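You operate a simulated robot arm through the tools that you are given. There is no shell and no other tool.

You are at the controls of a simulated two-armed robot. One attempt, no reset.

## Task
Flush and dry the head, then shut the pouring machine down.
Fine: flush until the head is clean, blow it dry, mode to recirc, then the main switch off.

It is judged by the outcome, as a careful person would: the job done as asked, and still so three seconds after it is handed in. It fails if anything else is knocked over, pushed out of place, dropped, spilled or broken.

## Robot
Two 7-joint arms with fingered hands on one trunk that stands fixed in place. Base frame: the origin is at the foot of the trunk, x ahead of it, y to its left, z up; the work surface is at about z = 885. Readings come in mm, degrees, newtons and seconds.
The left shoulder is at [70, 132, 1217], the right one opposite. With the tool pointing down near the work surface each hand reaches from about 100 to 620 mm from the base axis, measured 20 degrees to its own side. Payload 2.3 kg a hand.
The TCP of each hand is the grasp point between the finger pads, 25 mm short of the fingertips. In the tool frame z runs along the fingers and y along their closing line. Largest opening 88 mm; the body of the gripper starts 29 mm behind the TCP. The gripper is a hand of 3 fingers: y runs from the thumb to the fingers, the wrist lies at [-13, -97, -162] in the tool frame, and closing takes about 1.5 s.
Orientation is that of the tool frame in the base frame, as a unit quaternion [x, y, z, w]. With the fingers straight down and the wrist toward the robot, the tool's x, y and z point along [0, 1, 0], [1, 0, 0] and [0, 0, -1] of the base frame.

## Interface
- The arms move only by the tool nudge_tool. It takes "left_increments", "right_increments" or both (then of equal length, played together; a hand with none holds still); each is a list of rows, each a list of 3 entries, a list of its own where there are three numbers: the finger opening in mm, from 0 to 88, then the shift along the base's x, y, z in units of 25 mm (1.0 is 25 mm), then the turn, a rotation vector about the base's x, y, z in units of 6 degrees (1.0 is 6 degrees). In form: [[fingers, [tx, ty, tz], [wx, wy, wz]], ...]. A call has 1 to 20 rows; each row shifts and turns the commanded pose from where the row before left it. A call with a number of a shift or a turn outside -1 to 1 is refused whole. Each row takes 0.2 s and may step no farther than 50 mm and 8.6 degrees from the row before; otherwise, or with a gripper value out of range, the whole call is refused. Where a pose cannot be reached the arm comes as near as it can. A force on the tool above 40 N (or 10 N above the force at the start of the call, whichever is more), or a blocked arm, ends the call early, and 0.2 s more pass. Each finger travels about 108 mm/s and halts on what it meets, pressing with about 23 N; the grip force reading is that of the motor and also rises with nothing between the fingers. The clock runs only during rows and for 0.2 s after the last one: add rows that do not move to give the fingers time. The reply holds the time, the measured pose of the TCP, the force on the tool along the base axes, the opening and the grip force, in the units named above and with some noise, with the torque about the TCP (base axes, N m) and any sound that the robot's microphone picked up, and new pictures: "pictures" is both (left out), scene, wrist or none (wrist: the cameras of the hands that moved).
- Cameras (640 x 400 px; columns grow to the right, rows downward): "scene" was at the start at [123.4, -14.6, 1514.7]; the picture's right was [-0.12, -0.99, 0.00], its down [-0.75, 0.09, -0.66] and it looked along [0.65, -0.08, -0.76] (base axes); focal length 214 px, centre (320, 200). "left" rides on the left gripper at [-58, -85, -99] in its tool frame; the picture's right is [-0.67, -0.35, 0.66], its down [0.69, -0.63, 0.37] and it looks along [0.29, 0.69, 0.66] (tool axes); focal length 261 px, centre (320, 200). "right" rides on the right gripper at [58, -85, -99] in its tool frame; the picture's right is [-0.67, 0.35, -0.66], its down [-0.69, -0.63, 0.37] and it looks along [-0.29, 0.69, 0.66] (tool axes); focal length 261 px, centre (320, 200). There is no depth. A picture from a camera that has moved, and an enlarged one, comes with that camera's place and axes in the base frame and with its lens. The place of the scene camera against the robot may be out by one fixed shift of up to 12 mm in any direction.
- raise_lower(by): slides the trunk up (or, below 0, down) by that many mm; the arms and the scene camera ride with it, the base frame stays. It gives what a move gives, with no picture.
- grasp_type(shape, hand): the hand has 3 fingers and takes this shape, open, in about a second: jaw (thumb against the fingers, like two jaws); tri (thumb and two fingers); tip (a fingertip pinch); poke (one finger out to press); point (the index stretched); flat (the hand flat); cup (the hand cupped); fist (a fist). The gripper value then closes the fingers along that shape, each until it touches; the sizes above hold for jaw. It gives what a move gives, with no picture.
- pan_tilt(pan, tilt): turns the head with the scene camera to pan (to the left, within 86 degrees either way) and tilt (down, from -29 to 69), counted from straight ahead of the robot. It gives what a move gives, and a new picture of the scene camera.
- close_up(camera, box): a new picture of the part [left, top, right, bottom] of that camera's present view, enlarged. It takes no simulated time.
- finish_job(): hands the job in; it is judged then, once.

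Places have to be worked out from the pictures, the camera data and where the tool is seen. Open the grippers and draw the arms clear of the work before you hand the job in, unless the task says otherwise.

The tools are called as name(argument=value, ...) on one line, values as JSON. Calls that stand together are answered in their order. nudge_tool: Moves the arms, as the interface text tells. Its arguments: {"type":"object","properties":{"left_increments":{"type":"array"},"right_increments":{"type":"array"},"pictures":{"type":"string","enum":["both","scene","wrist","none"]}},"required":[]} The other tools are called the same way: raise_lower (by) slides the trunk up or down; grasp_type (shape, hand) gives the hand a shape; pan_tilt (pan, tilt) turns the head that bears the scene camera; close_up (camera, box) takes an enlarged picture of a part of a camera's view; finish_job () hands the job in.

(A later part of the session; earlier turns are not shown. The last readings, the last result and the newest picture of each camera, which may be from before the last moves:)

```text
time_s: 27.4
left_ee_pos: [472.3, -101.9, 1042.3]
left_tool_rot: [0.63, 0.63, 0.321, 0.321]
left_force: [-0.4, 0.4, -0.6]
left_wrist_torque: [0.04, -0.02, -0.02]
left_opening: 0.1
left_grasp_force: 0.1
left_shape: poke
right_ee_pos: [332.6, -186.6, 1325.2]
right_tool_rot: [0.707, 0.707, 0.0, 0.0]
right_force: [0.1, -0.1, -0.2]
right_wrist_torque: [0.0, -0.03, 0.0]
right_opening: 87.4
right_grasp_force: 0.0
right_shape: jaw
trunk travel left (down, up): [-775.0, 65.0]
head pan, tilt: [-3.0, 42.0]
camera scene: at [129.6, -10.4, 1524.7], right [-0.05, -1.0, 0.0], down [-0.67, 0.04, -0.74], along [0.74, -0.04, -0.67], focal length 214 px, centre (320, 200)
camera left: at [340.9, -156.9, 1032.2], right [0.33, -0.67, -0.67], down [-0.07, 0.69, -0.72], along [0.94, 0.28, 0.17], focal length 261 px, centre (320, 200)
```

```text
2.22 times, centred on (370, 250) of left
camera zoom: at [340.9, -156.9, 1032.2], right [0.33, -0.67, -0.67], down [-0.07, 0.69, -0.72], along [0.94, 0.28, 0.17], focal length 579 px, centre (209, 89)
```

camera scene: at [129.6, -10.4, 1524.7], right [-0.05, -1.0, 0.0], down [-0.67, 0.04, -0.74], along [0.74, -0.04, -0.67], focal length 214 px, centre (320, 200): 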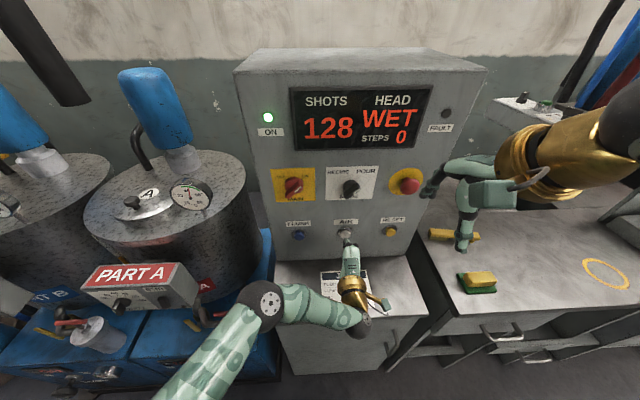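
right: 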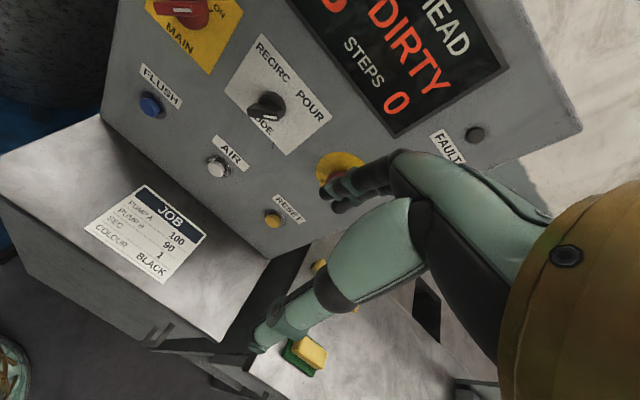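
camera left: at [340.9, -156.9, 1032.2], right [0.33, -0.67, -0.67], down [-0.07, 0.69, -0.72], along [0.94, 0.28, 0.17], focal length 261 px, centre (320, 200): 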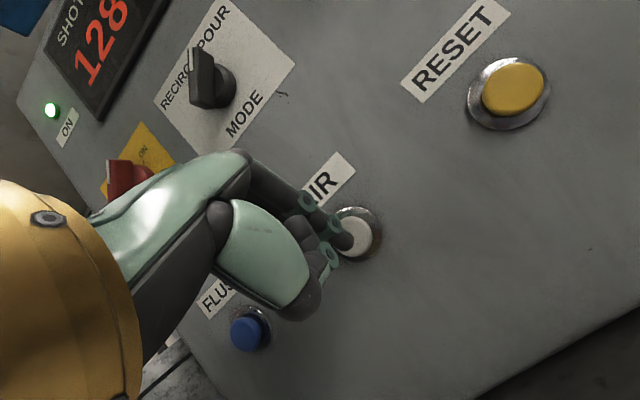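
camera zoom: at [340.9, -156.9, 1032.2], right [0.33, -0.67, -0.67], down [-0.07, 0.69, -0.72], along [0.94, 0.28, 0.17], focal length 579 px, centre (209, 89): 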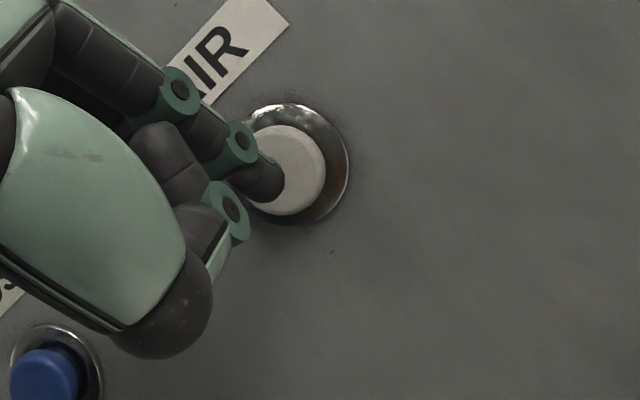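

The alignment matches what worked for FLUSH. I'll press in to commanded x≈511 and hold.

nudge_tool(left_increments=[[0, [0.4, 0, 0], [0, 0, 0]], [0, [0.4, 0, 0], [0, 0, 0]], [0, [0.4, 0, 0], [0, 0, 0]], [0, [0.12, 0, 0], [0, 0, 0]], [0, [0.12, 0, 0], [0, 0, 0]], [0, [0.1, 0, 0], [0, 0, 0]], [0, [0, 0, 0], [0, 0, 0]], [0, [0, 0, 0], [0, 0, 0]], [0, [0, 0, 0], [0, 0, 0]], [0, [0, 0, 0], [0, 0, 0]]], pictures="none")

close_up(camera="scene", box=[230, 70, 470, 240])

```text
time_s: 29.6
left_ee_pos: [509.5, -99.6, 1042.9]
left_tool_rot: [0.629, 0.63, 0.323, 0.321]
left_force: [-4.9, -0.6, -2.1]
left_wrist_torque: [0.01, 0.1, -0.06]
left_opening: 0.1
left_grasp_force: 0.0
left_shape: poke
right_ee_pos: [329.3, -184.7, 1324.9]
right_tool_rot: [0.707, 0.707, 0.001, 0.0]
right_force: [0.3, 0.1, 0.8]
right_wrist_torque: [0.04, 0.01, 0.0]
right_opening: 87.6
right_grasp_force: 0.1
right_shape: jaw
trunk travel left (down, up): [-775.0, 65.0]
head pan, tilt: [-3.0, 42.0]
heard: click
```

```text
2.35 times, centred on (350, 155) of scene
camera zoom: at [127.1, -10.1, 1524.9], right [-0.05, -1.0, 0.0], down [-0.67, 0.04, -0.74], along [0.74, -0.04, -0.67], focal length 505 px, centre (249, 306)
```

zoom: 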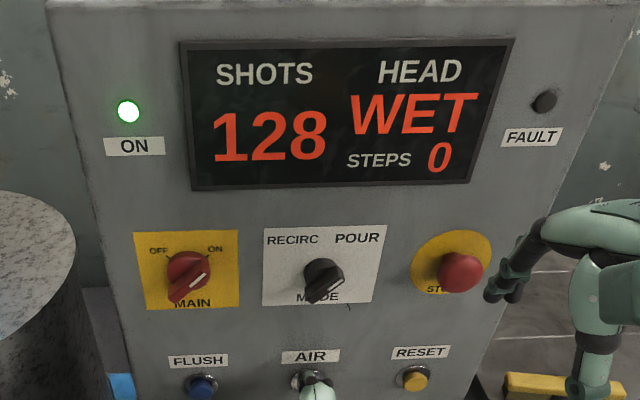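

AIR clicked and I'm holding it. I'll keep it down two more seconds and read the display.

nudge_tool(left_increments=[[0, [0, 0, 0], [0, 0, 0]], [0, [0, 0, 0], [0, 0, 0]], [0, [0, 0, 0], [0, 0, 0]], [0, [0, 0, 0], [0, 0, 0]], [0, [0, 0, 0], [0, 0, 0]], [0, [0, 0, 0], [0, 0, 0]], [0, [0, 0, 0], [0, 0, 0]], [0, [0, 0, 0], [0, 0, 0]]], pictures="none")

close_up(camera="scene", box=[230, 70, 470, 240])

```text
time_s: 31.4
left_ee_pos: [508.7, -100.6, 1043.7]
left_tool_rot: [0.63, 0.629, 0.322, 0.322]
left_force: [-5.7, -0.5, -2.2]
left_wrist_torque: [-0.01, 0.09, 0.0]
left_opening: 0.0
left_grasp_force: 0.1
left_shape: poke
right_ee_pos: [330.2, -186.7, 1325.3]
right_tool_rot: [0.707, 0.707, 0.0, 0.001]
right_force: [0.8, 0.1, -0.2]
right_wrist_torque: [-0.02, 0.01, 0.02]
right_opening: 87.5
right_grasp_force: 0.1
right_shape: jaw
trunk travel left (down, up): [-775.0, 65.0]
head pan, tilt: [-3.0, 42.0]
```

```text
2.35 times, centred on (350, 155) of scene
camera zoom: at [127.1, -10.1, 1524.9], right [-0.05, -1.0, 0.0], down [-0.67, 0.04, -0.74], along [0.74, -0.04, -0.67], focal length 505 px, centre (249, 306)
```

zoom: 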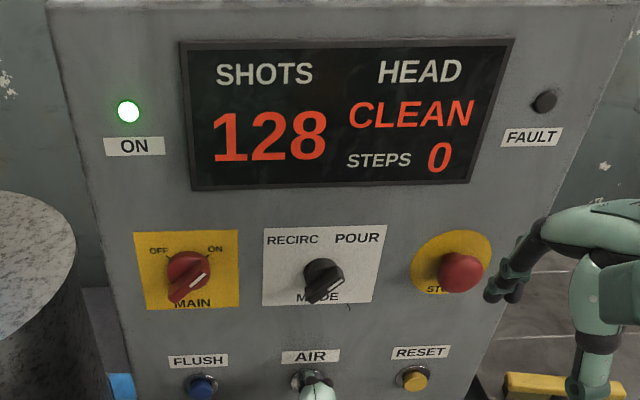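

HEAD reads CLEAN. I'll release AIR, retract 75 mm, then rise to knob height and inspect the MODE knob.

nudge_tool(left_increments=[[0, [-0.8, 0, 0], [0, 0, 0]], [0, [-1, 0, 0], [0, 0, 0]], [0, [-1, 0, 0], [0, 0, 0]], [0, [-0.5, 0.6, 0.9], [0, 0, 0]], [0, [0, 0.6, 0.9], [0, 0, 0]], [0, [0, 0.6, 0.9], [0, 0, 0]], [0, [0, 0.6, 0.9], [0, 0, 0]], [0, [0, 0, 0.9], [0, 0, 0]]])

close_up(camera="left", box=[280, 0, 600, 200])

close_up(camera="scene", box=[260, 140, 440, 250])

close_up(camera="right", box=[120, 0, 360, 150])

```text
time_s: 33.1
left_ee_pos: [426.3, -38.2, 1155.3]
left_tool_rot: [0.63, 0.63, 0.321, 0.321]
left_force: [-0.5, 1.3, -0.9]
left_wrist_torque: [0.02, -0.01, -0.02]
left_opening: 0.0
left_grasp_force: 0.0
left_shape: poke
right_ee_pos: [331.1, -187.0, 1324.5]
right_tool_rot: [0.707, 0.707, 0.0, 0.001]
right_force: [-0.3, -0.8, -0.6]
right_wrist_torque: [-0.02, -0.03, -0.02]
right_opening: 87.3
right_grasp_force: 0.1
right_shape: jaw
trunk travel left (down, up): [-775.0, 65.0]
head pan, tilt: [-3.0, 42.0]
camera scene: at [128.9, -9.9, 1524.7], right [-0.05, -1.0, 0.0], down [-0.67, 0.04, -0.74], along [0.74, -0.04, -0.67], focal length 214 px, centre (320, 200)
camera left: at [295.5, -95.5, 1145.7], right [0.33, -0.67, -0.67], down [-0.07, 0.69, -0.72], along [0.94, 0.29, 0.17], focal length 261 px, centre (320, 200)
```

scene: 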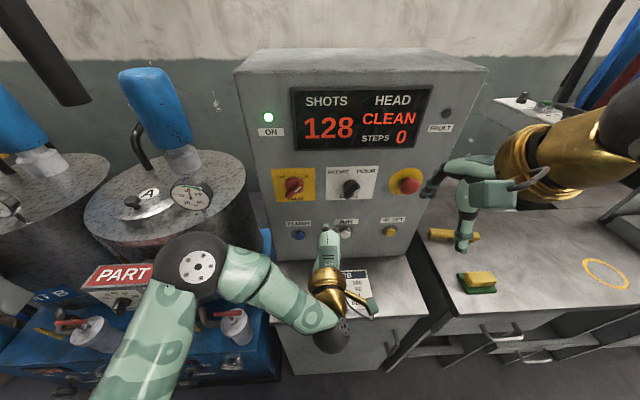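
left: 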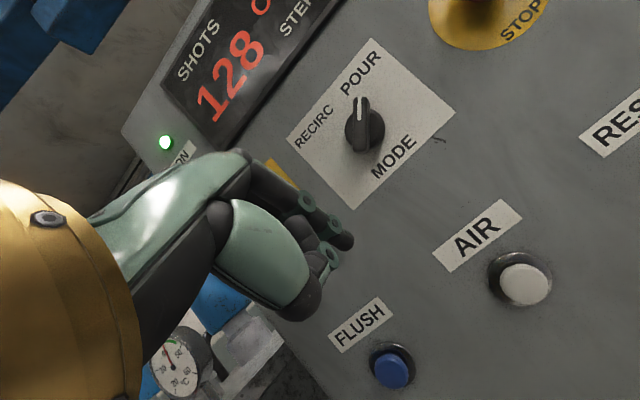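

```text
2.00 times, centred on (440, 100) of left
camera zoom: at [295.5, -95.5, 1145.7], right [0.33, -0.67, -0.67], down [-0.07, 0.69, -0.72], along [0.94, 0.29, 0.17], focal length 521 px, centre (80, 400)
```

zoom: 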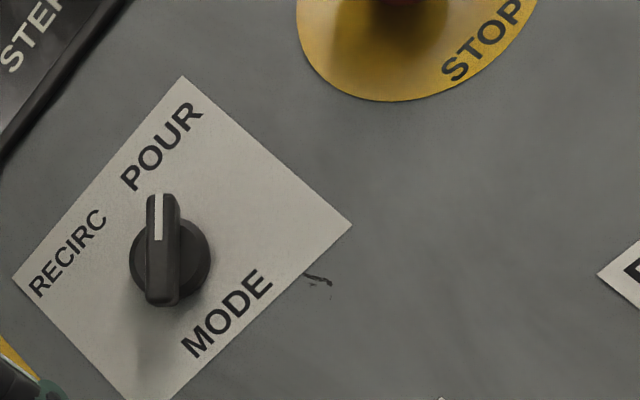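

```text
3.56 times, centred on (350, 195) of scene
camera zoom: at [128.9, -9.9, 1524.7], right [-0.05, -1.0, 0.0], down [-0.67, 0.04, -0.74], along [0.74, -0.04, -0.67], focal length 763 px, centre (213, 218)
```

zoom: 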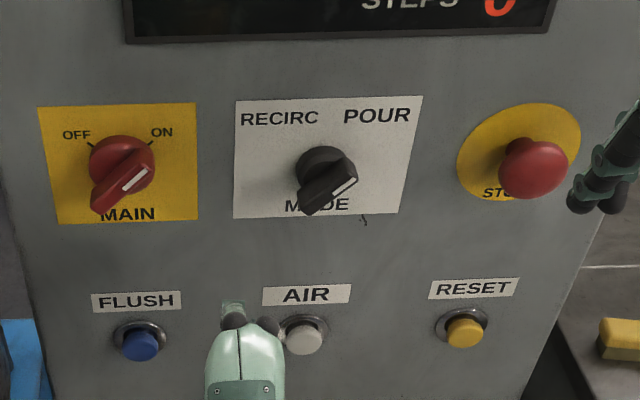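

```text
2.67 times, centred on (240, 75) of right
camera zoom: at [246.5, -128.1, 1422.3], right [0.35, -0.67, 0.66], down [-0.63, -0.69, -0.37], along [0.69, -0.29, -0.66], focal length 695 px, centre (533, 533)
```

zoom: 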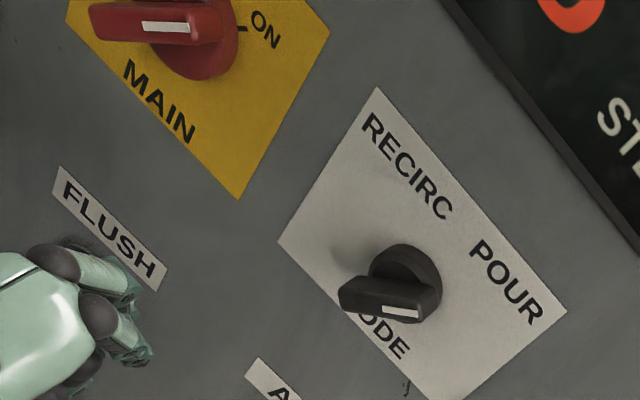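

The MODE knob axis is at about y=-99, z=1203. Its bar is 43 mm long and 13 mm wide, with its front near x=508, and it points 45° right at POUR. I'll push the bar's pointer end counter-clockwise with the fingertip, so first I'll flatten the finger to nearly horizontal and stage it to the right of the knob, clear of the panel.

nudge_tool(left_increments=[[0, [0, 0, 0.4], [0, -1, 0]], [0, [0, 0, 0.4], [0, -1, 0]], [0, [0, -0.7, 0.4], [0, -1, 0]], [0, [0, -0.9, 0.4], [0, -1, 0]], [0, [0.3, -0.9, 0.2], [0, 0, 0]], [0, [0.6, -1, 0], [0, 0, 0]]])

close_up(camera="left", box=[240, 100, 480, 250])

close_up(camera="scene", box=[280, 140, 440, 240])

close_up(camera="right", box=[120, 0, 360, 150])

```text
time_s: 34.5
left_ee_pos: [454.6, -126.9, 1202.6]
left_tool_rot: [0.549, 0.55, 0.446, 0.445]
left_force: [-0.5, 0.2, -0.2]
left_wrist_torque: [0.01, -0.01, 0.0]
left_opening: 0.1
left_grasp_force: 0.1
left_shape: poke
left hand out of reach, approached as far as the arm can: row 4
right_ee_pos: [331.6, -186.8, 1323.5]
right_tool_rot: [0.708, 0.707, 0.0, 0.0]
right_force: [0.0, -0.3, 0.1]
right_wrist_torque: [-0.02, 0.03, -0.03]
right_opening: 87.7
right_grasp_force: 0.1
right_shape: jaw
trunk travel left (down, up): [-775.0, 65.0]
head pan, tilt: [-3.0, 42.0]
camera scene: at [130.3, -10.7, 1524.6], right [-0.05, -1.0, 0.0], down [-0.67, 0.04, -0.74], along [0.74, -0.04, -0.67], focal length 214 px, centre (320, 200)
camera left: at [339.6, -184.8, 1139.5], right [0.57, -0.67, -0.48], down [0.23, 0.69, -0.69], along [0.79, 0.29, 0.54], focal length 261 px, centre (320, 200)
```

scene: 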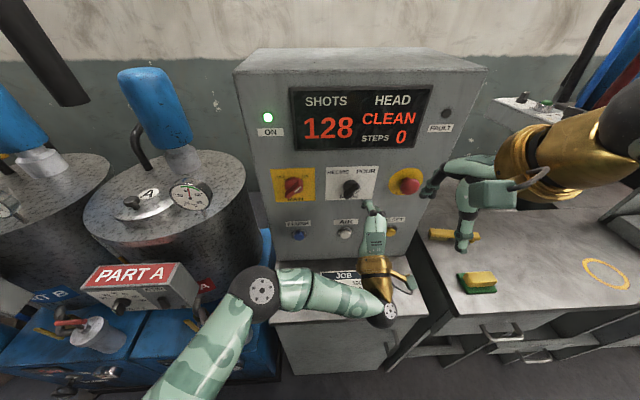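
left: 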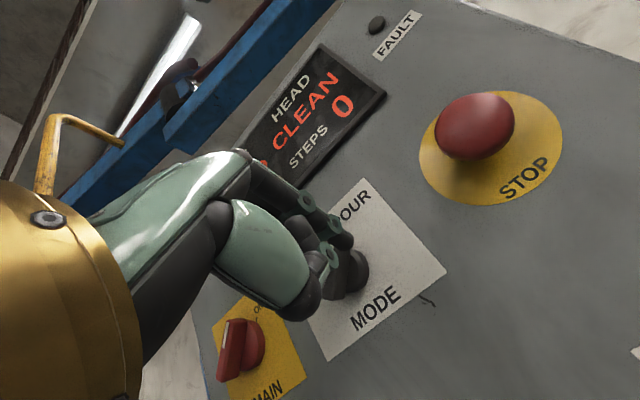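

```text
2.67 times, centred on (360, 175) of left
camera zoom: at [339.6, -184.8, 1139.5], right [0.57, -0.67, -0.48], down [0.23, 0.69, -0.69], along [0.79, 0.29, 0.54], focal length 695 px, centre (213, 267)
```

zoom: 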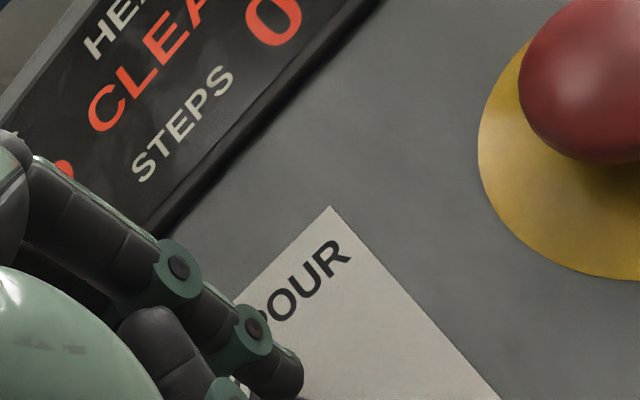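

```text
4.00 times, centred on (360, 190) of scene
camera zoom: at [130.3, -10.7, 1524.6], right [-0.05, -1.0, 0.0], down [-0.67, 0.04, -0.74], along [0.74, -0.04, -0.67], focal length 858 px, centre (160, 240)
```

zoom: 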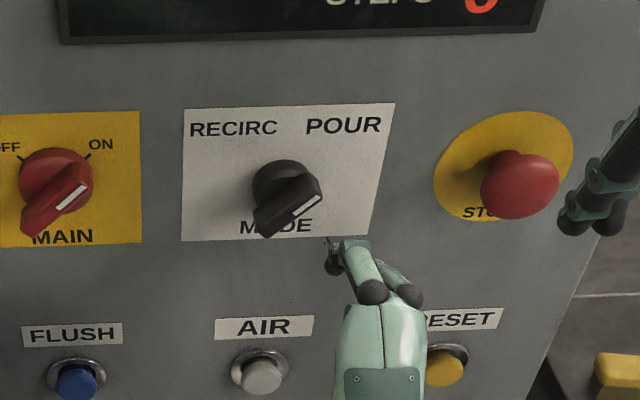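

```text
2.67 times, centred on (240, 75) of right
camera zoom: at [247.8, -128.9, 1422.1], right [0.35, -0.67, 0.65], down [-0.63, -0.69, -0.37], along [0.69, -0.28, -0.66], focal length 695 px, centre (533, 533)
```

zoom: 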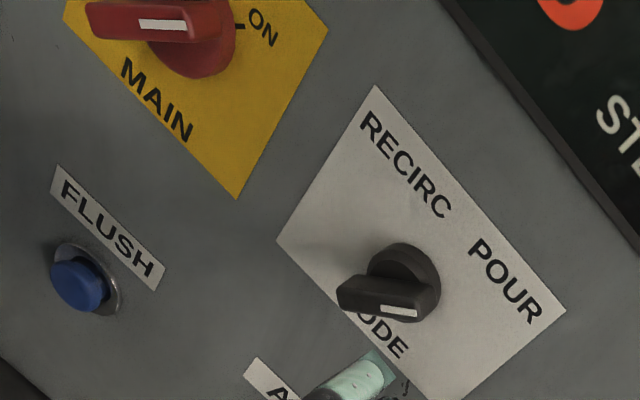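

I need to pin down exactly where the fingertip is, so I'm zooming in tightly from all three cameras.

close_up(camera="scene", box=[330, 170, 410, 220])

close_up(camera="right", box=[180, 60, 340, 180])

close_up(camera="left", box=[260, 180, 420, 320])

```text
8.00 times, centred on (370, 195) of scene
camera zoom: at [130.3, -10.7, 1524.6], right [-0.05, -1.0, 0.0], down [-0.67, 0.04, -0.74], along [0.74, -0.04, -0.67], focal length 1716 px, centre (-80, 240)
```

zoom: 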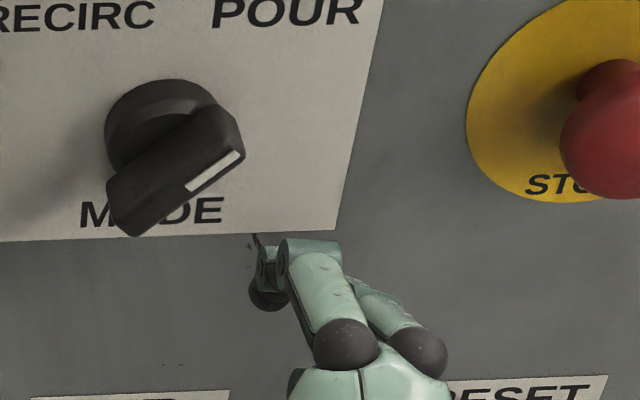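

```text
3.33 times, centred on (260, 120) of right
camera zoom: at [247.8, -128.9, 1422.1], right [0.35, -0.67, 0.65], down [-0.63, -0.69, -0.37], along [0.69, -0.28, -0.66], focal length 869 px, centre (520, 467)
```

zoom: 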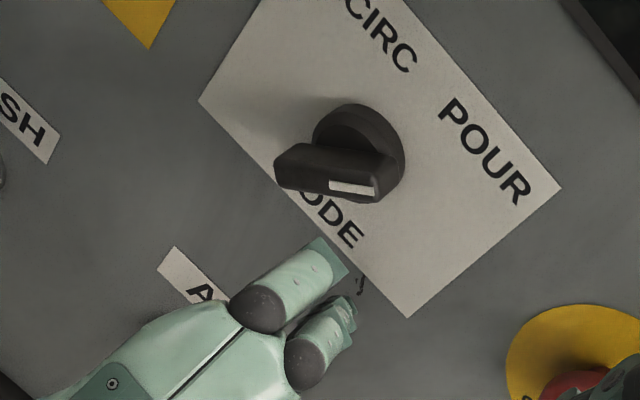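

```text
2.86 times, centred on (340, 250) of left
camera zoom: at [339.6, -184.8, 1139.5], right [0.57, -0.67, -0.48], down [0.23, 0.69, -0.69], along [0.79, 0.29, 0.54], focal length 745 px, centre (263, 57)
```

zoom: 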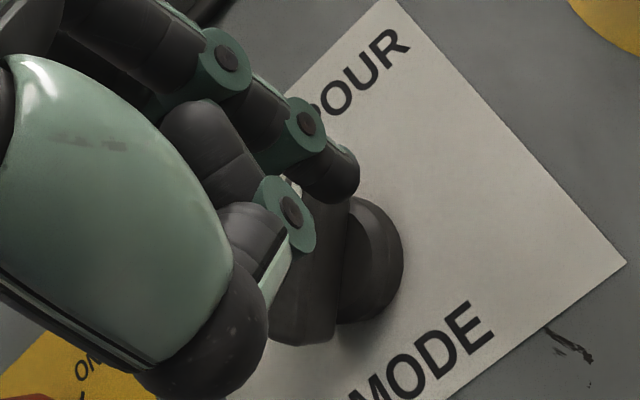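

The views disagree about which finger is extended, so I won't push blind. I'll draw the left hand back, up and to the left, yawing it so the scene camera sees the fingers from the side.

nudge_tool(left_increments=[[0, [-1, 0, 0], [0, 0, 0]], [0, [-1, 0.4, 0], [0, 0, 0]], [0, [-0.4, 1, 0.4], [0, 0, -1]], [0, [0, 1, 0.5], [0, 0, -1]], [0, [0, 1, 0.5], [0, 0, -1]], [0, [0, 1, 0.5], [0, 0, -1]], [0, [0, 1, 0.5], [0, 0, -1]], [0, [0, 1, 0.5], [0, 0, -1]], [0, [0, 1, 0.5], [0, 0, -1]], [0, [0, 0, 0.5], [0, 0, -1]], [0, [0, 0, 0], [0, 0, -1]]])

```text
time_s: 37.0
left_ee_pos: [393.3, 56.3, 1299.6]
left_tool_rot: [0.74, 0.24, 0.194, 0.598]
left_force: [-0.6, -0.9, 0.5]
left_wrist_torque: [0.03, -0.03, -0.02]
left_opening: 0.0
left_grasp_force: 0.1
left_shape: poke
right_ee_pos: [333.3, -185.9, 1325.5]
right_tool_rot: [0.708, 0.707, 0.0, 0.0]
right_force: [-0.9, -0.6, 0.5]
right_wrist_torque: [-0.07, 0.02, -0.05]
right_opening: 87.6
right_grasp_force: 0.0
right_shape: jaw
trunk travel left (down, up): [-775.0, 65.0]
head pan, tilt: [-3.0, 42.0]
camera scene: at [130.2, -9.9, 1524.6], right [-0.05, -1.0, 0.0], down [-0.67, 0.04, -0.74], along [0.74, -0.04, -0.67], focal length 214 px, centre (320, 200)
camera left: at [280.1, 117.9, 1237.5], right [-0.21, -0.85, -0.48], down [0.69, 0.22, -0.69], along [0.7, -0.47, 0.54], focal length 261 px, centre (320, 200)
```

scene: 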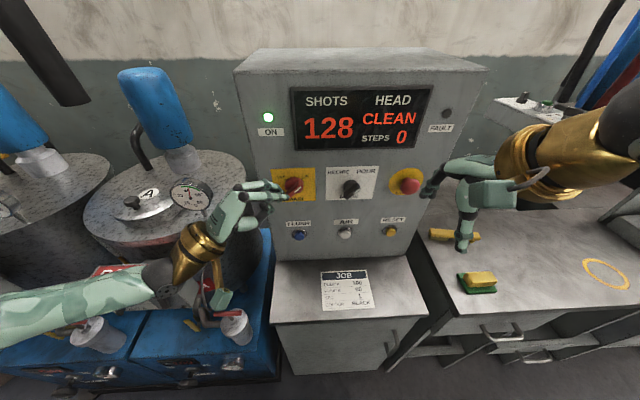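
left: 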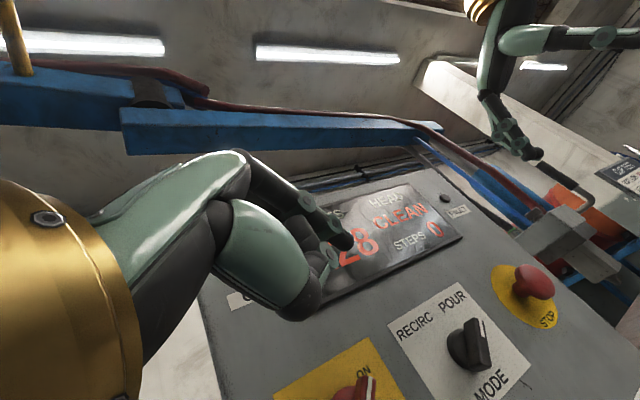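

Now I can zoom in on the side view of the hand.

close_up(camera="scene", box=[200, 160, 320, 240])

close_up(camera="right", box=[0, 0, 320, 200])

```text
5.00 times, centred on (260, 200) of scene
camera zoom: at [130.2, -9.9, 1524.6], right [-0.05, -1.0, 0.0], down [-0.67, 0.04, -0.74], along [0.74, -0.04, -0.67], focal length 1072 px, centre (620, 200)
```

zoom: 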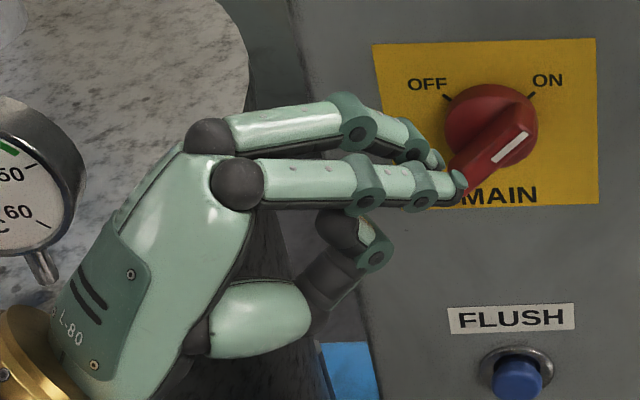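

```text
2.00 times, centred on (160, 100) of right
camera zoom: at [247.8, -128.1, 1422.1], right [0.35, -0.67, 0.66], down [-0.63, -0.69, -0.37], along [0.69, -0.29, -0.66], focal length 521 px, centre (640, 400)
```

zoom: 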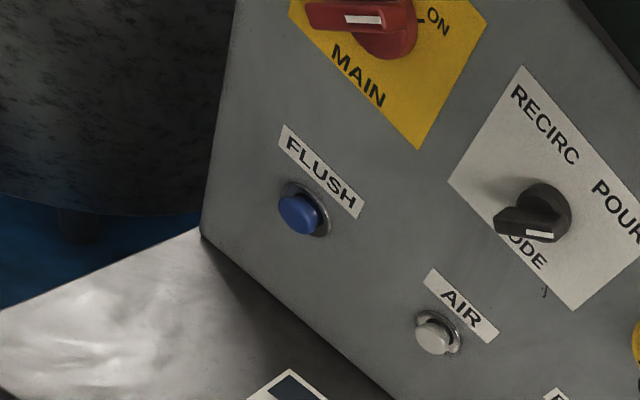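

In poke shape the straight finger is on the tool's -x side, with the second finger only slightly curled beside it. That second finger would foul the knob. I'll see whether the point shape gives a cleaner single finger.

grasp_type(shape="point", hand="left")

close_up(camera="scene", box=[200, 160, 320, 240])

close_up(camera="left", box=[200, 140, 440, 340])

```text
time_s: 37.9
left_ee_pos: [394.6, 58.1, 1300.4]
left_tool_rot: [0.739, 0.24, 0.194, 0.599]
left_force: [-1.0, -0.9, 0.8]
left_wrist_torque: [-0.01, 0.01, 0.01]
left_opening: 0.1
left_grasp_force: 0.0
left_shape: point
right_ee_pos: [332.1, -185.6, 1324.3]
right_tool_rot: [0.707, 0.707, -0.001, 0.0]
right_force: [-0.8, 0.0, 0.4]
right_wrist_torque: [0.01, -0.01, -0.03]
right_opening: 87.7
right_grasp_force: 0.1
right_shape: jaw
trunk travel left (down, up): [-775.0, 65.0]
head pan, tilt: [-3.0, 42.0]
```

```text
5.00 times, centred on (260, 200) of scene
camera zoom: at [129.4, -9.6, 1524.7], right [-0.05, -1.0, 0.0], down [-0.67, 0.04, -0.74], along [0.74, -0.04, -0.67], focal length 1072 px, centre (620, 200)
```

zoom: 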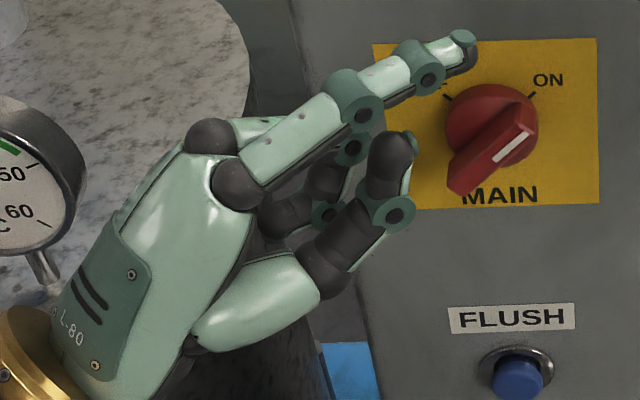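

```text
2.00 times, centred on (320, 240) of left
camera zoom: at [279.4, 117.7, 1237.6], right [-0.21, -0.85, -0.48], down [0.69, 0.22, -0.69], along [0.7, -0.47, 0.54], focal length 521 px, centre (320, 120)
```

zoom: 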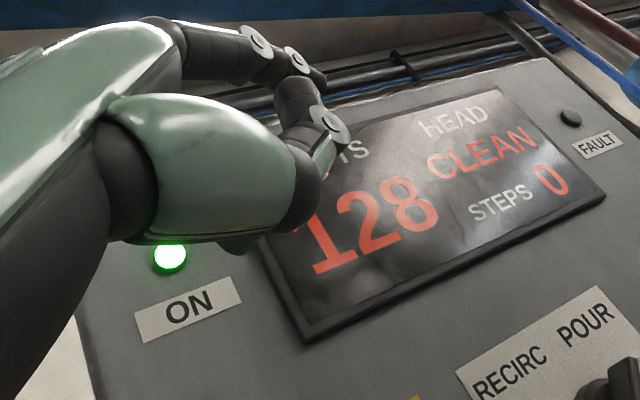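

The point shape is much better: one straight index, its tip about 41 mm toward tool +y and 20 mm along z, well clear of the thumb and other finger. I'll bring the hand back around with a 24° pitch, which makes the index roughly level, and stage it to the right of the MODE knob, short of the panel.

nudge_tool(left_increments=[[0, [0, -0.4, -0.5], [0, 0, 1]], [0, [0, -0.8, -0.5], [0, 0, 1]], [0, [0, -0.8, -0.5], [0, 0, 1]], [0, [0, -0.8, -0.5], [0, 0, 1]], [0, [0, -0.8, -0.5], [0, 0, 1]], [0, [0, -0.8, -0.5], [0, 0, 1]], [0, [0, -0.8, -0.5], [0, 0, 1]], [0, [0, -0.8, -0.5], [0, 0, 1]], [0, [0.4, -0.8, -0.6], [0, 0, 1]], [0, [0.7, -0.5, -0.6], [0, 1, 0]], [0, [0.7, 0, 0], [0, 1, 0]]])

close_up(camera="scene", box=[320, 160, 420, 230])

close_up(camera="right", box=[160, 40, 340, 180])

close_up(camera="left", box=[240, 100, 480, 280])

```text
time_s: 40.2
left_ee_pos: [441.7, -125.7, 1170.4]
left_tool_rot: [0.593, 0.594, 0.385, 0.385]
left_force: [-0.3, -1.1, 0.9]
left_wrist_torque: [-0.02, -0.01, 0.03]
left_opening: 0.0
left_grasp_force: 0.0
left_shape: point
right_ee_pos: [332.3, -185.4, 1325.1]
right_tool_rot: [0.707, 0.707, 0.0, 0.0]
right_force: [-0.5, -0.2, 0.5]
right_wrist_torque: [0.02, -0.03, 0.0]
right_opening: 87.8
right_grasp_force: 0.0
right_shape: jaw
trunk travel left (down, up): [-775.0, 65.0]
head pan, tilt: [-3.0, 42.0]
camera scene: at [130.2, -9.0, 1524.6], right [-0.05, -1.0, 0.0], down [-0.67, 0.03, -0.74], along [0.74, -0.04, -0.67], focal length 214 px, centre (320, 200)
camera left: at [316.2, -181.5, 1133.8], right [0.46, -0.67, -0.59], down [0.08, 0.69, -0.72], along [0.89, 0.29, 0.36], focal length 261 px, centre (320, 200)
```

scene: 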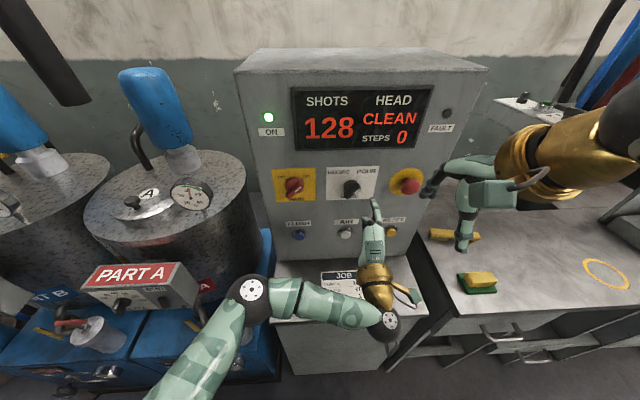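
left: 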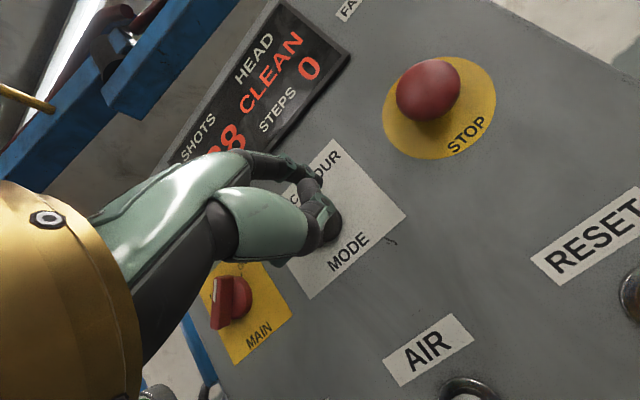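

```text
5.71 times, centred on (370, 195) of scene
camera zoom: at [130.2, -9.0, 1524.6], right [-0.05, -1.0, 0.0], down [-0.67, 0.03, -0.74], along [0.74, -0.04, -0.67], focal length 1226 px, centre (34, 229)
```

zoom: 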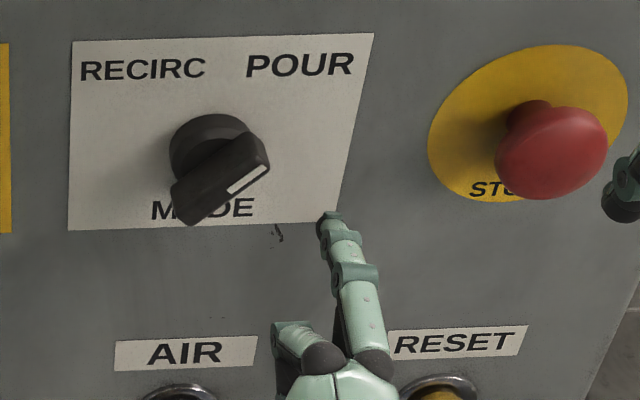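

```text
2.86 times, centred on (250, 110) of right
camera zoom: at [247.7, -127.3, 1422.2], right [0.35, -0.67, 0.66], down [-0.63, -0.69, -0.37], along [0.69, -0.29, -0.66], focal length 745 px, centre (520, 457)
```

zoom: 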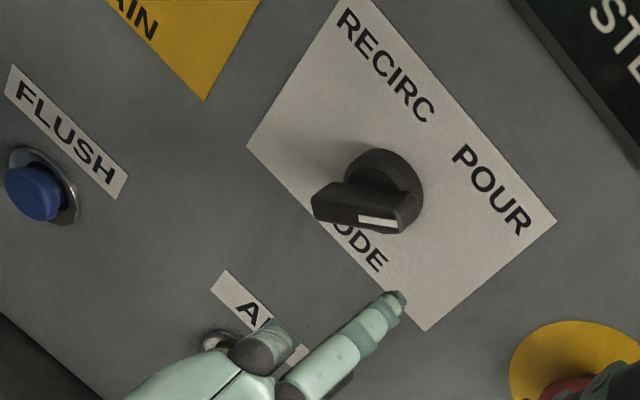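

```text
2.22 times, centred on (360, 190) of left
camera zoom: at [316.2, -181.5, 1133.8], right [0.46, -0.67, -0.59], down [0.08, 0.69, -0.72], along [0.89, 0.29, 0.36], focal length 579 px, centre (231, 222)
```

zoom: 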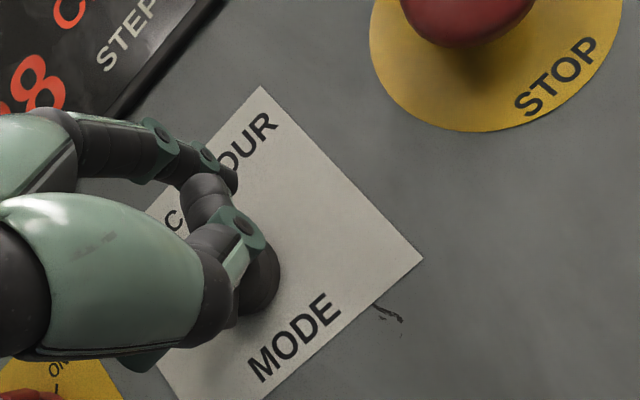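

Triangulating the two wrist cameras puts the index tip at (485, -137, 1211), an offset from the TCP of (+43.5, -12, +41). The knob axis is about (-100, 1205). I'll advance so the tip goes to x≈520 beside the bar, just right of and below its pointer end.

nudge_tool(left_increments=[[0, [0.2, 0.1, -0.3], [0, 0, 0]], [0, [0.4, 0, 0], [0, 0, 0]], [0, [0.4, 0, 0], [0, 0, 0]], [0, [0.4, 0, 0], [0, 0, 0]]])

close_up(camera="scene", box=[320, 160, 420, 230])

close_up(camera="right", box=[160, 40, 340, 180])

close_up(camera="left", box=[240, 100, 480, 280])

```text
time_s: 41.2
left_ee_pos: [475.4, -122.9, 1163.0]
left_tool_rot: [0.593, 0.593, 0.385, 0.385]
left_force: [0.2, -0.7, -0.6]
left_wrist_torque: [-0.01, 0.0, 0.0]
left_opening: 0.0
left_grasp_force: 0.0
left_shape: point
right_ee_pos: [332.0, -185.2, 1325.1]
right_tool_rot: [0.706, 0.708, 0.0, 0.0]
right_force: [0.1, 0.0, -1.2]
right_wrist_torque: [-0.01, -0.01, 0.0]
right_opening: 87.4
right_grasp_force: 0.1
right_shape: jaw
trunk travel left (down, up): [-775.0, 65.0]
head pan, tilt: [-3.0, 42.0]
camera scene: at [129.8, -10.0, 1524.6], right [-0.05, -1.0, 0.0], down [-0.67, 0.04, -0.74], along [0.74, -0.04, -0.67], focal length 214 px, centre (320, 200)
camera left: at [350.7, -179.5, 1125.3], right [0.46, -0.67, -0.58], down [0.08, 0.69, -0.72], along [0.89, 0.29, 0.37], focal length 261 px, centre (320, 200)
```

scene: 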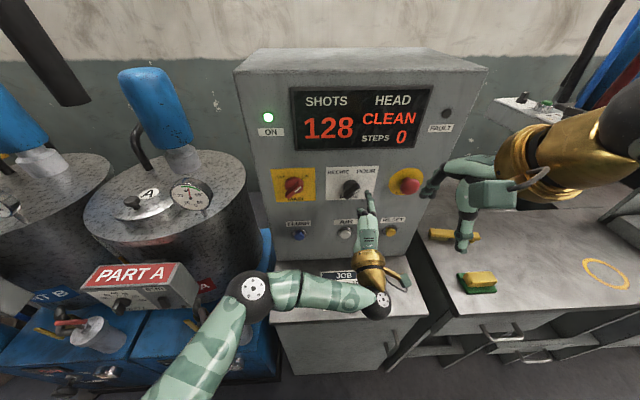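
left: 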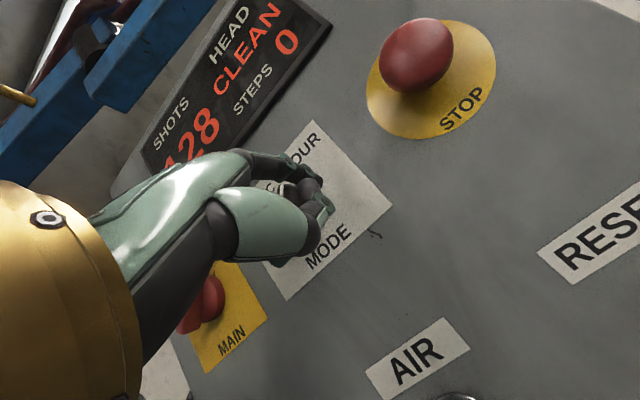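

```text
5.71 times, centred on (370, 195) of scene
camera zoom: at [129.8, -10.0, 1524.6], right [-0.05, -1.0, 0.0], down [-0.67, 0.04, -0.74], along [0.74, -0.04, -0.67], focal length 1226 px, centre (34, 229)
```

zoom: 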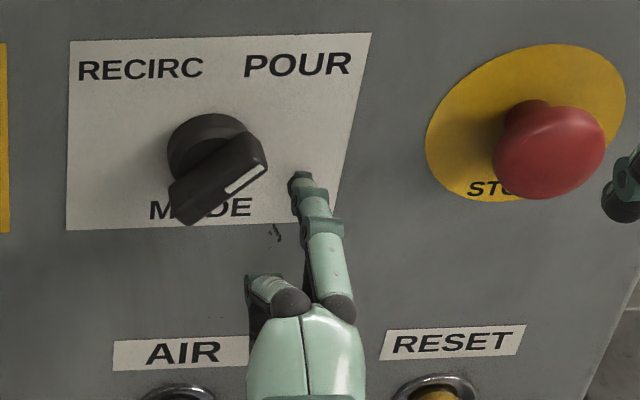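

```text
2.86 times, centred on (250, 110) of right
camera zoom: at [247.4, -128.3, 1422.2], right [0.35, -0.67, 0.66], down [-0.63, -0.69, -0.37], along [0.69, -0.29, -0.66], focal length 745 px, centre (520, 457)
```

zoom: 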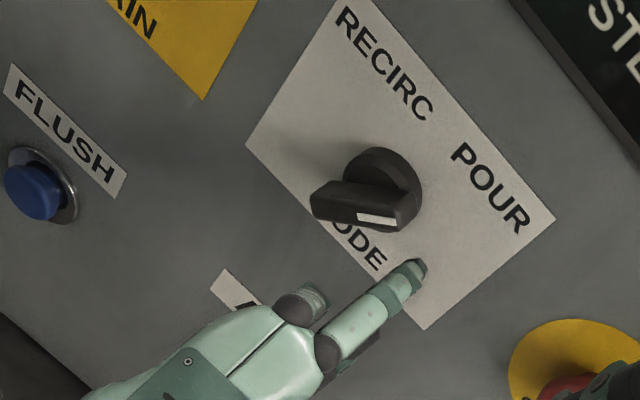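

```text
2.22 times, centred on (360, 190) of left
camera zoom: at [350.7, -179.5, 1125.3], right [0.46, -0.67, -0.58], down [0.08, 0.69, -0.72], along [0.89, 0.29, 0.37], focal length 579 px, centre (231, 222)
```

zoom: 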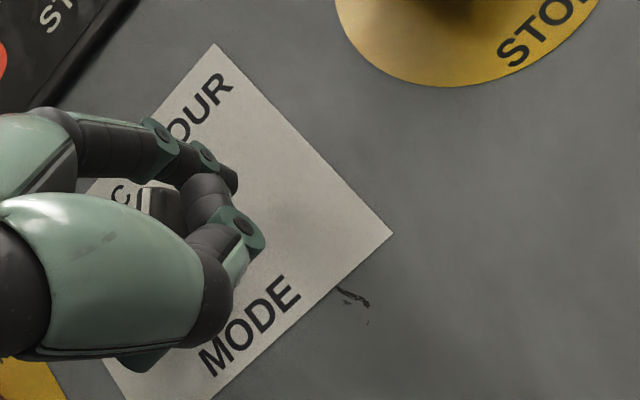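

The tip is at about (519, -135, 1204), beside the bar. I'll slide left toward contact in small steps.

nudge_tool(left_increments=[[0, [0, 0.2, 0], [0, 0, 0]], [0, [0, 0.2, 0], [0, 0, 0]], [0, [0, 0.15, 0], [0, 0, 0]], [0, [0, 0.1, 0], [0, 0, 0]]], pictures="none")

close_up(camera="scene", box=[320, 160, 420, 230])

close_up(camera="right", box=[160, 40, 340, 180])

```text
time_s: 42.2
left_ee_pos: [475.3, -105.4, 1162.6]
left_tool_rot: [0.593, 0.593, 0.386, 0.385]
left_force: [-0.2, 0.5, 0.5]
left_wrist_torque: [0.05, 0.01, 0.02]
left_opening: 0.0
left_grasp_force: 0.1
left_shape: point
right_ee_pos: [330.6, -186.0, 1324.0]
right_tool_rot: [0.707, 0.708, 0.0, 0.0]
right_force: [0.6, -0.3, -0.9]
right_wrist_torque: [0.03, -0.01, -0.02]
right_opening: 87.6
right_grasp_force: 0.0
right_shape: jaw
trunk travel left (down, up): [-775.0, 65.0]
head pan, tilt: [-3.0, 42.0]
```

```text
5.71 times, centred on (370, 195) of scene
camera zoom: at [129.5, -9.9, 1524.7], right [-0.05, -1.0, 0.0], down [-0.67, 0.04, -0.74], along [0.74, -0.04, -0.67], focal length 1226 px, centre (34, 229)
```

zoom: 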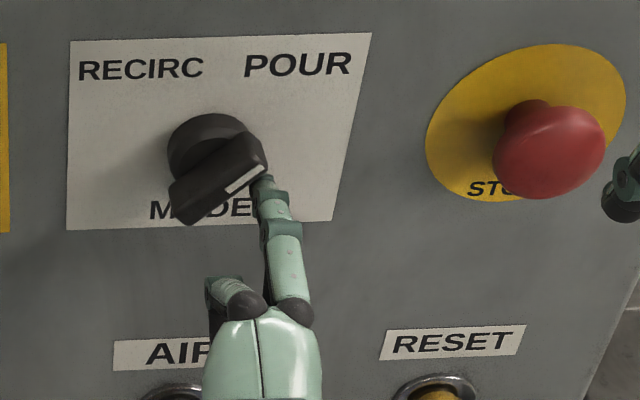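

```text
2.86 times, centred on (250, 110) of right
camera zoom: at [247.1, -128.1, 1422.3], right [0.35, -0.67, 0.66], down [-0.63, -0.69, -0.37], along [0.69, -0.29, -0.66], focal length 745 px, centre (520, 457)
```

zoom: 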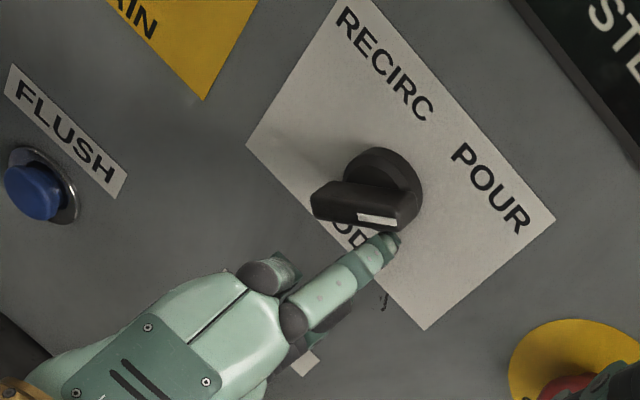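

The tip is now just under the pointer end. I'll begin pushing up and left along the arc around the axis and check whether the knob follows.

nudge_tool(left_increments=[[0, [0, 0.05, 0.12], [0, 0, 0]], [0, [0, 0.05, 0.2], [0, 0, 0]], [0, [0, 0.09, 0.18], [0, 0, 0]], [0, [0, 0.14, 0.15], [0, 0, 0]]], pictures="none")

close_up(camera="scene", box=[320, 160, 420, 230])

close_up(camera="right", box=[160, 40, 340, 180])

```text
time_s: 43.2
left_ee_pos: [473.9, -100.1, 1177.9]
left_tool_rot: [0.592, 0.594, 0.386, 0.385]
left_force: [0.2, -1.3, -0.9]
left_wrist_torque: [0.08, 0.0, 0.02]
left_opening: 80.6
left_grasp_force: 0.1
left_shape: point
right_ee_pos: [332.3, -186.0, 1325.0]
right_tool_rot: [0.707, 0.707, 0.0, 0.0]
right_force: [-1.0, -0.5, 0.0]
right_wrist_torque: [-0.02, 0.03, 0.02]
right_opening: 87.5
right_grasp_force: 0.1
right_shape: jaw
trunk travel left (down, up): [-775.0, 65.0]
head pan, tilt: [-3.0, 42.0]
```

```text
5.71 times, centred on (370, 195) of scene
camera zoom: at [129.8, -10.2, 1524.7], right [-0.05, -1.0, 0.0], down [-0.67, 0.04, -0.74], along [0.74, -0.04, -0.67], focal length 1226 px, centre (34, 229)
```

zoom: 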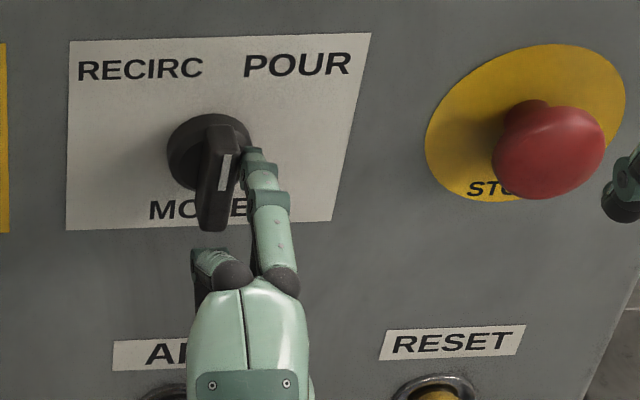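

```text
2.86 times, centred on (250, 110) of right
camera zoom: at [247.3, -128.4, 1422.2], right [0.35, -0.67, 0.66], down [-0.63, -0.69, -0.37], along [0.69, -0.29, -0.66], focal length 745 px, centre (520, 457)
```

zoom: 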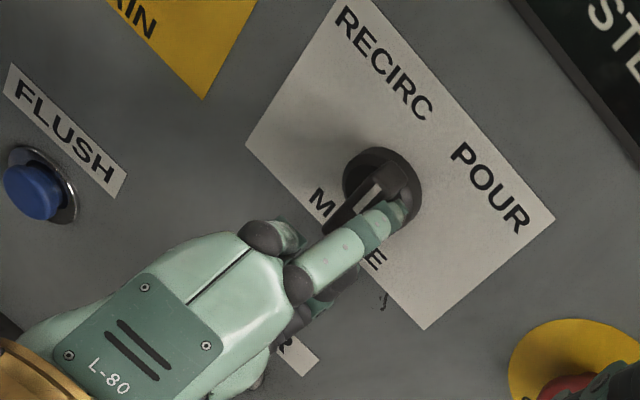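

The knob follows easily and is now about vertical. I'll continue the arc over the top toward RECIRC.

nudge_tool(left_increments=[[0, [0, 0.17, 0.1], [0, 0, 0]], [0, [0, 0.19, 0.05], [0, 0, 0]], [0, [0, 0.2, 0.01], [0, 0, 0]], [0, [0, 0.1, -0.02], [0, 0, 0]]], pictures="none")

close_up(camera="scene", box=[320, 160, 420, 230])

close_up(camera="right", box=[160, 40, 340, 180])

```text
time_s: 44.2
left_ee_pos: [473.7, -84.1, 1181.0]
left_tool_rot: [0.593, 0.594, 0.386, 0.384]
left_force: [0.3, -1.4, 0.9]
left_wrist_torque: [0.08, -0.01, -0.07]
left_opening: 0.3
left_grasp_force: 0.1
left_shape: point
right_ee_pos: [332.0, -186.9, 1323.0]
right_tool_rot: [0.707, 0.707, 0.001, 0.0]
right_force: [0.8, -0.5, 0.1]
right_wrist_torque: [0.0, -0.01, 0.03]
right_opening: 87.7
right_grasp_force: 0.1
right_shape: jaw
trunk travel left (down, up): [-775.0, 65.0]
head pan, tilt: [-3.0, 42.0]
```

```text
5.71 times, centred on (370, 195) of scene
camera zoom: at [129.6, -11.4, 1524.7], right [-0.05, -1.0, 0.0], down [-0.67, 0.04, -0.74], along [0.74, -0.04, -0.67], focal length 1226 px, centre (34, 229)
```

zoom: 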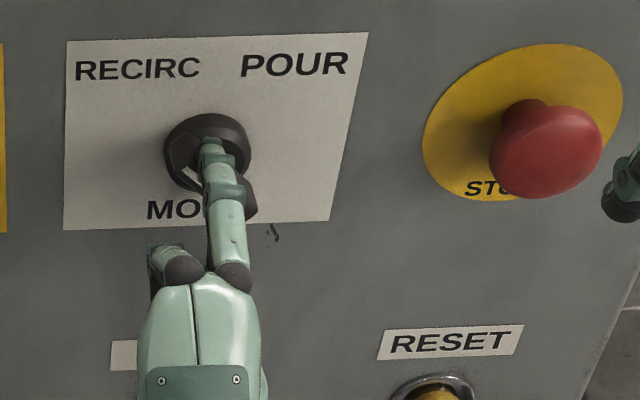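

```text
2.86 times, centred on (250, 110) of right
camera zoom: at [247.1, -129.6, 1422.1], right [0.35, -0.67, 0.65], down [-0.63, -0.68, -0.37], along [0.69, -0.28, -0.66], focal length 745 px, centre (520, 457)
```

zoom: 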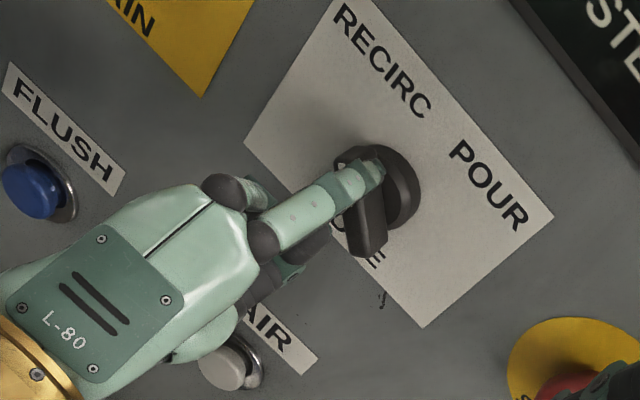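

The bar is now well past vertical toward RECIRC, with no click yet. I'll push a few more millimetres, watching the force.

nudge_tool(left_increments=[[0, [0, 0.12, -0.02], [0, 0, 0]], [0, [0, 0.1, -0.03], [0, 0, 0]]], pictures="none")

close_up(camera="scene", box=[320, 160, 420, 230])

close_up(camera="right", box=[160, 40, 340, 180])

```text
time_s: 44.9
left_ee_pos: [474.1, -79.0, 1179.4]
left_tool_rot: [0.593, 0.592, 0.386, 0.385]
left_force: [0.3, -4.8, 1.1]
left_wrist_torque: [0.17, -0.01, -0.15]
left_opening: 0.1
left_grasp_force: 0.1
left_shape: point
right_ee_pos: [331.9, -188.9, 1324.4]
right_tool_rot: [0.708, 0.706, 0.002, -0.002]
right_force: [0.7, 0.4, -0.5]
right_wrist_torque: [0.03, 0.01, 0.0]
right_opening: 87.5
right_grasp_force: 0.0
right_shape: jaw
trunk travel left (down, up): [-775.0, 65.0]
head pan, tilt: [-3.0, 42.0]
```

```text
5.71 times, centred on (370, 195) of scene
camera zoom: at [129.4, -13.6, 1524.7], right [-0.05, -1.0, 0.0], down [-0.67, 0.04, -0.74], along [0.74, -0.04, -0.67], focal length 1226 px, centre (34, 229)
```

zoom: 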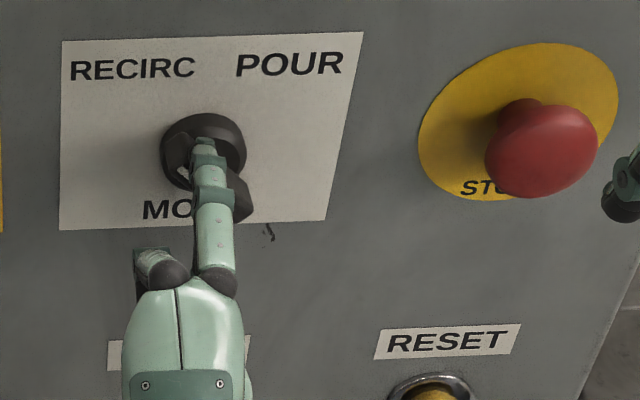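

```text
2.86 times, centred on (250, 110) of right
camera zoom: at [246.9, -131.7, 1422.0], right [0.35, -0.67, 0.65], down [-0.63, -0.68, -0.37], along [0.69, -0.28, -0.66], focal length 745 px, centre (520, 457)
```

zoom: 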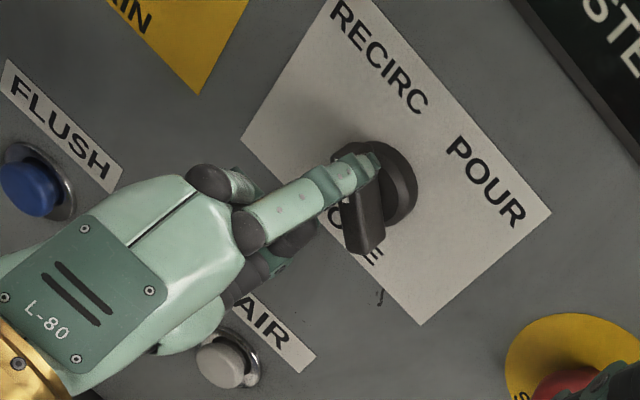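

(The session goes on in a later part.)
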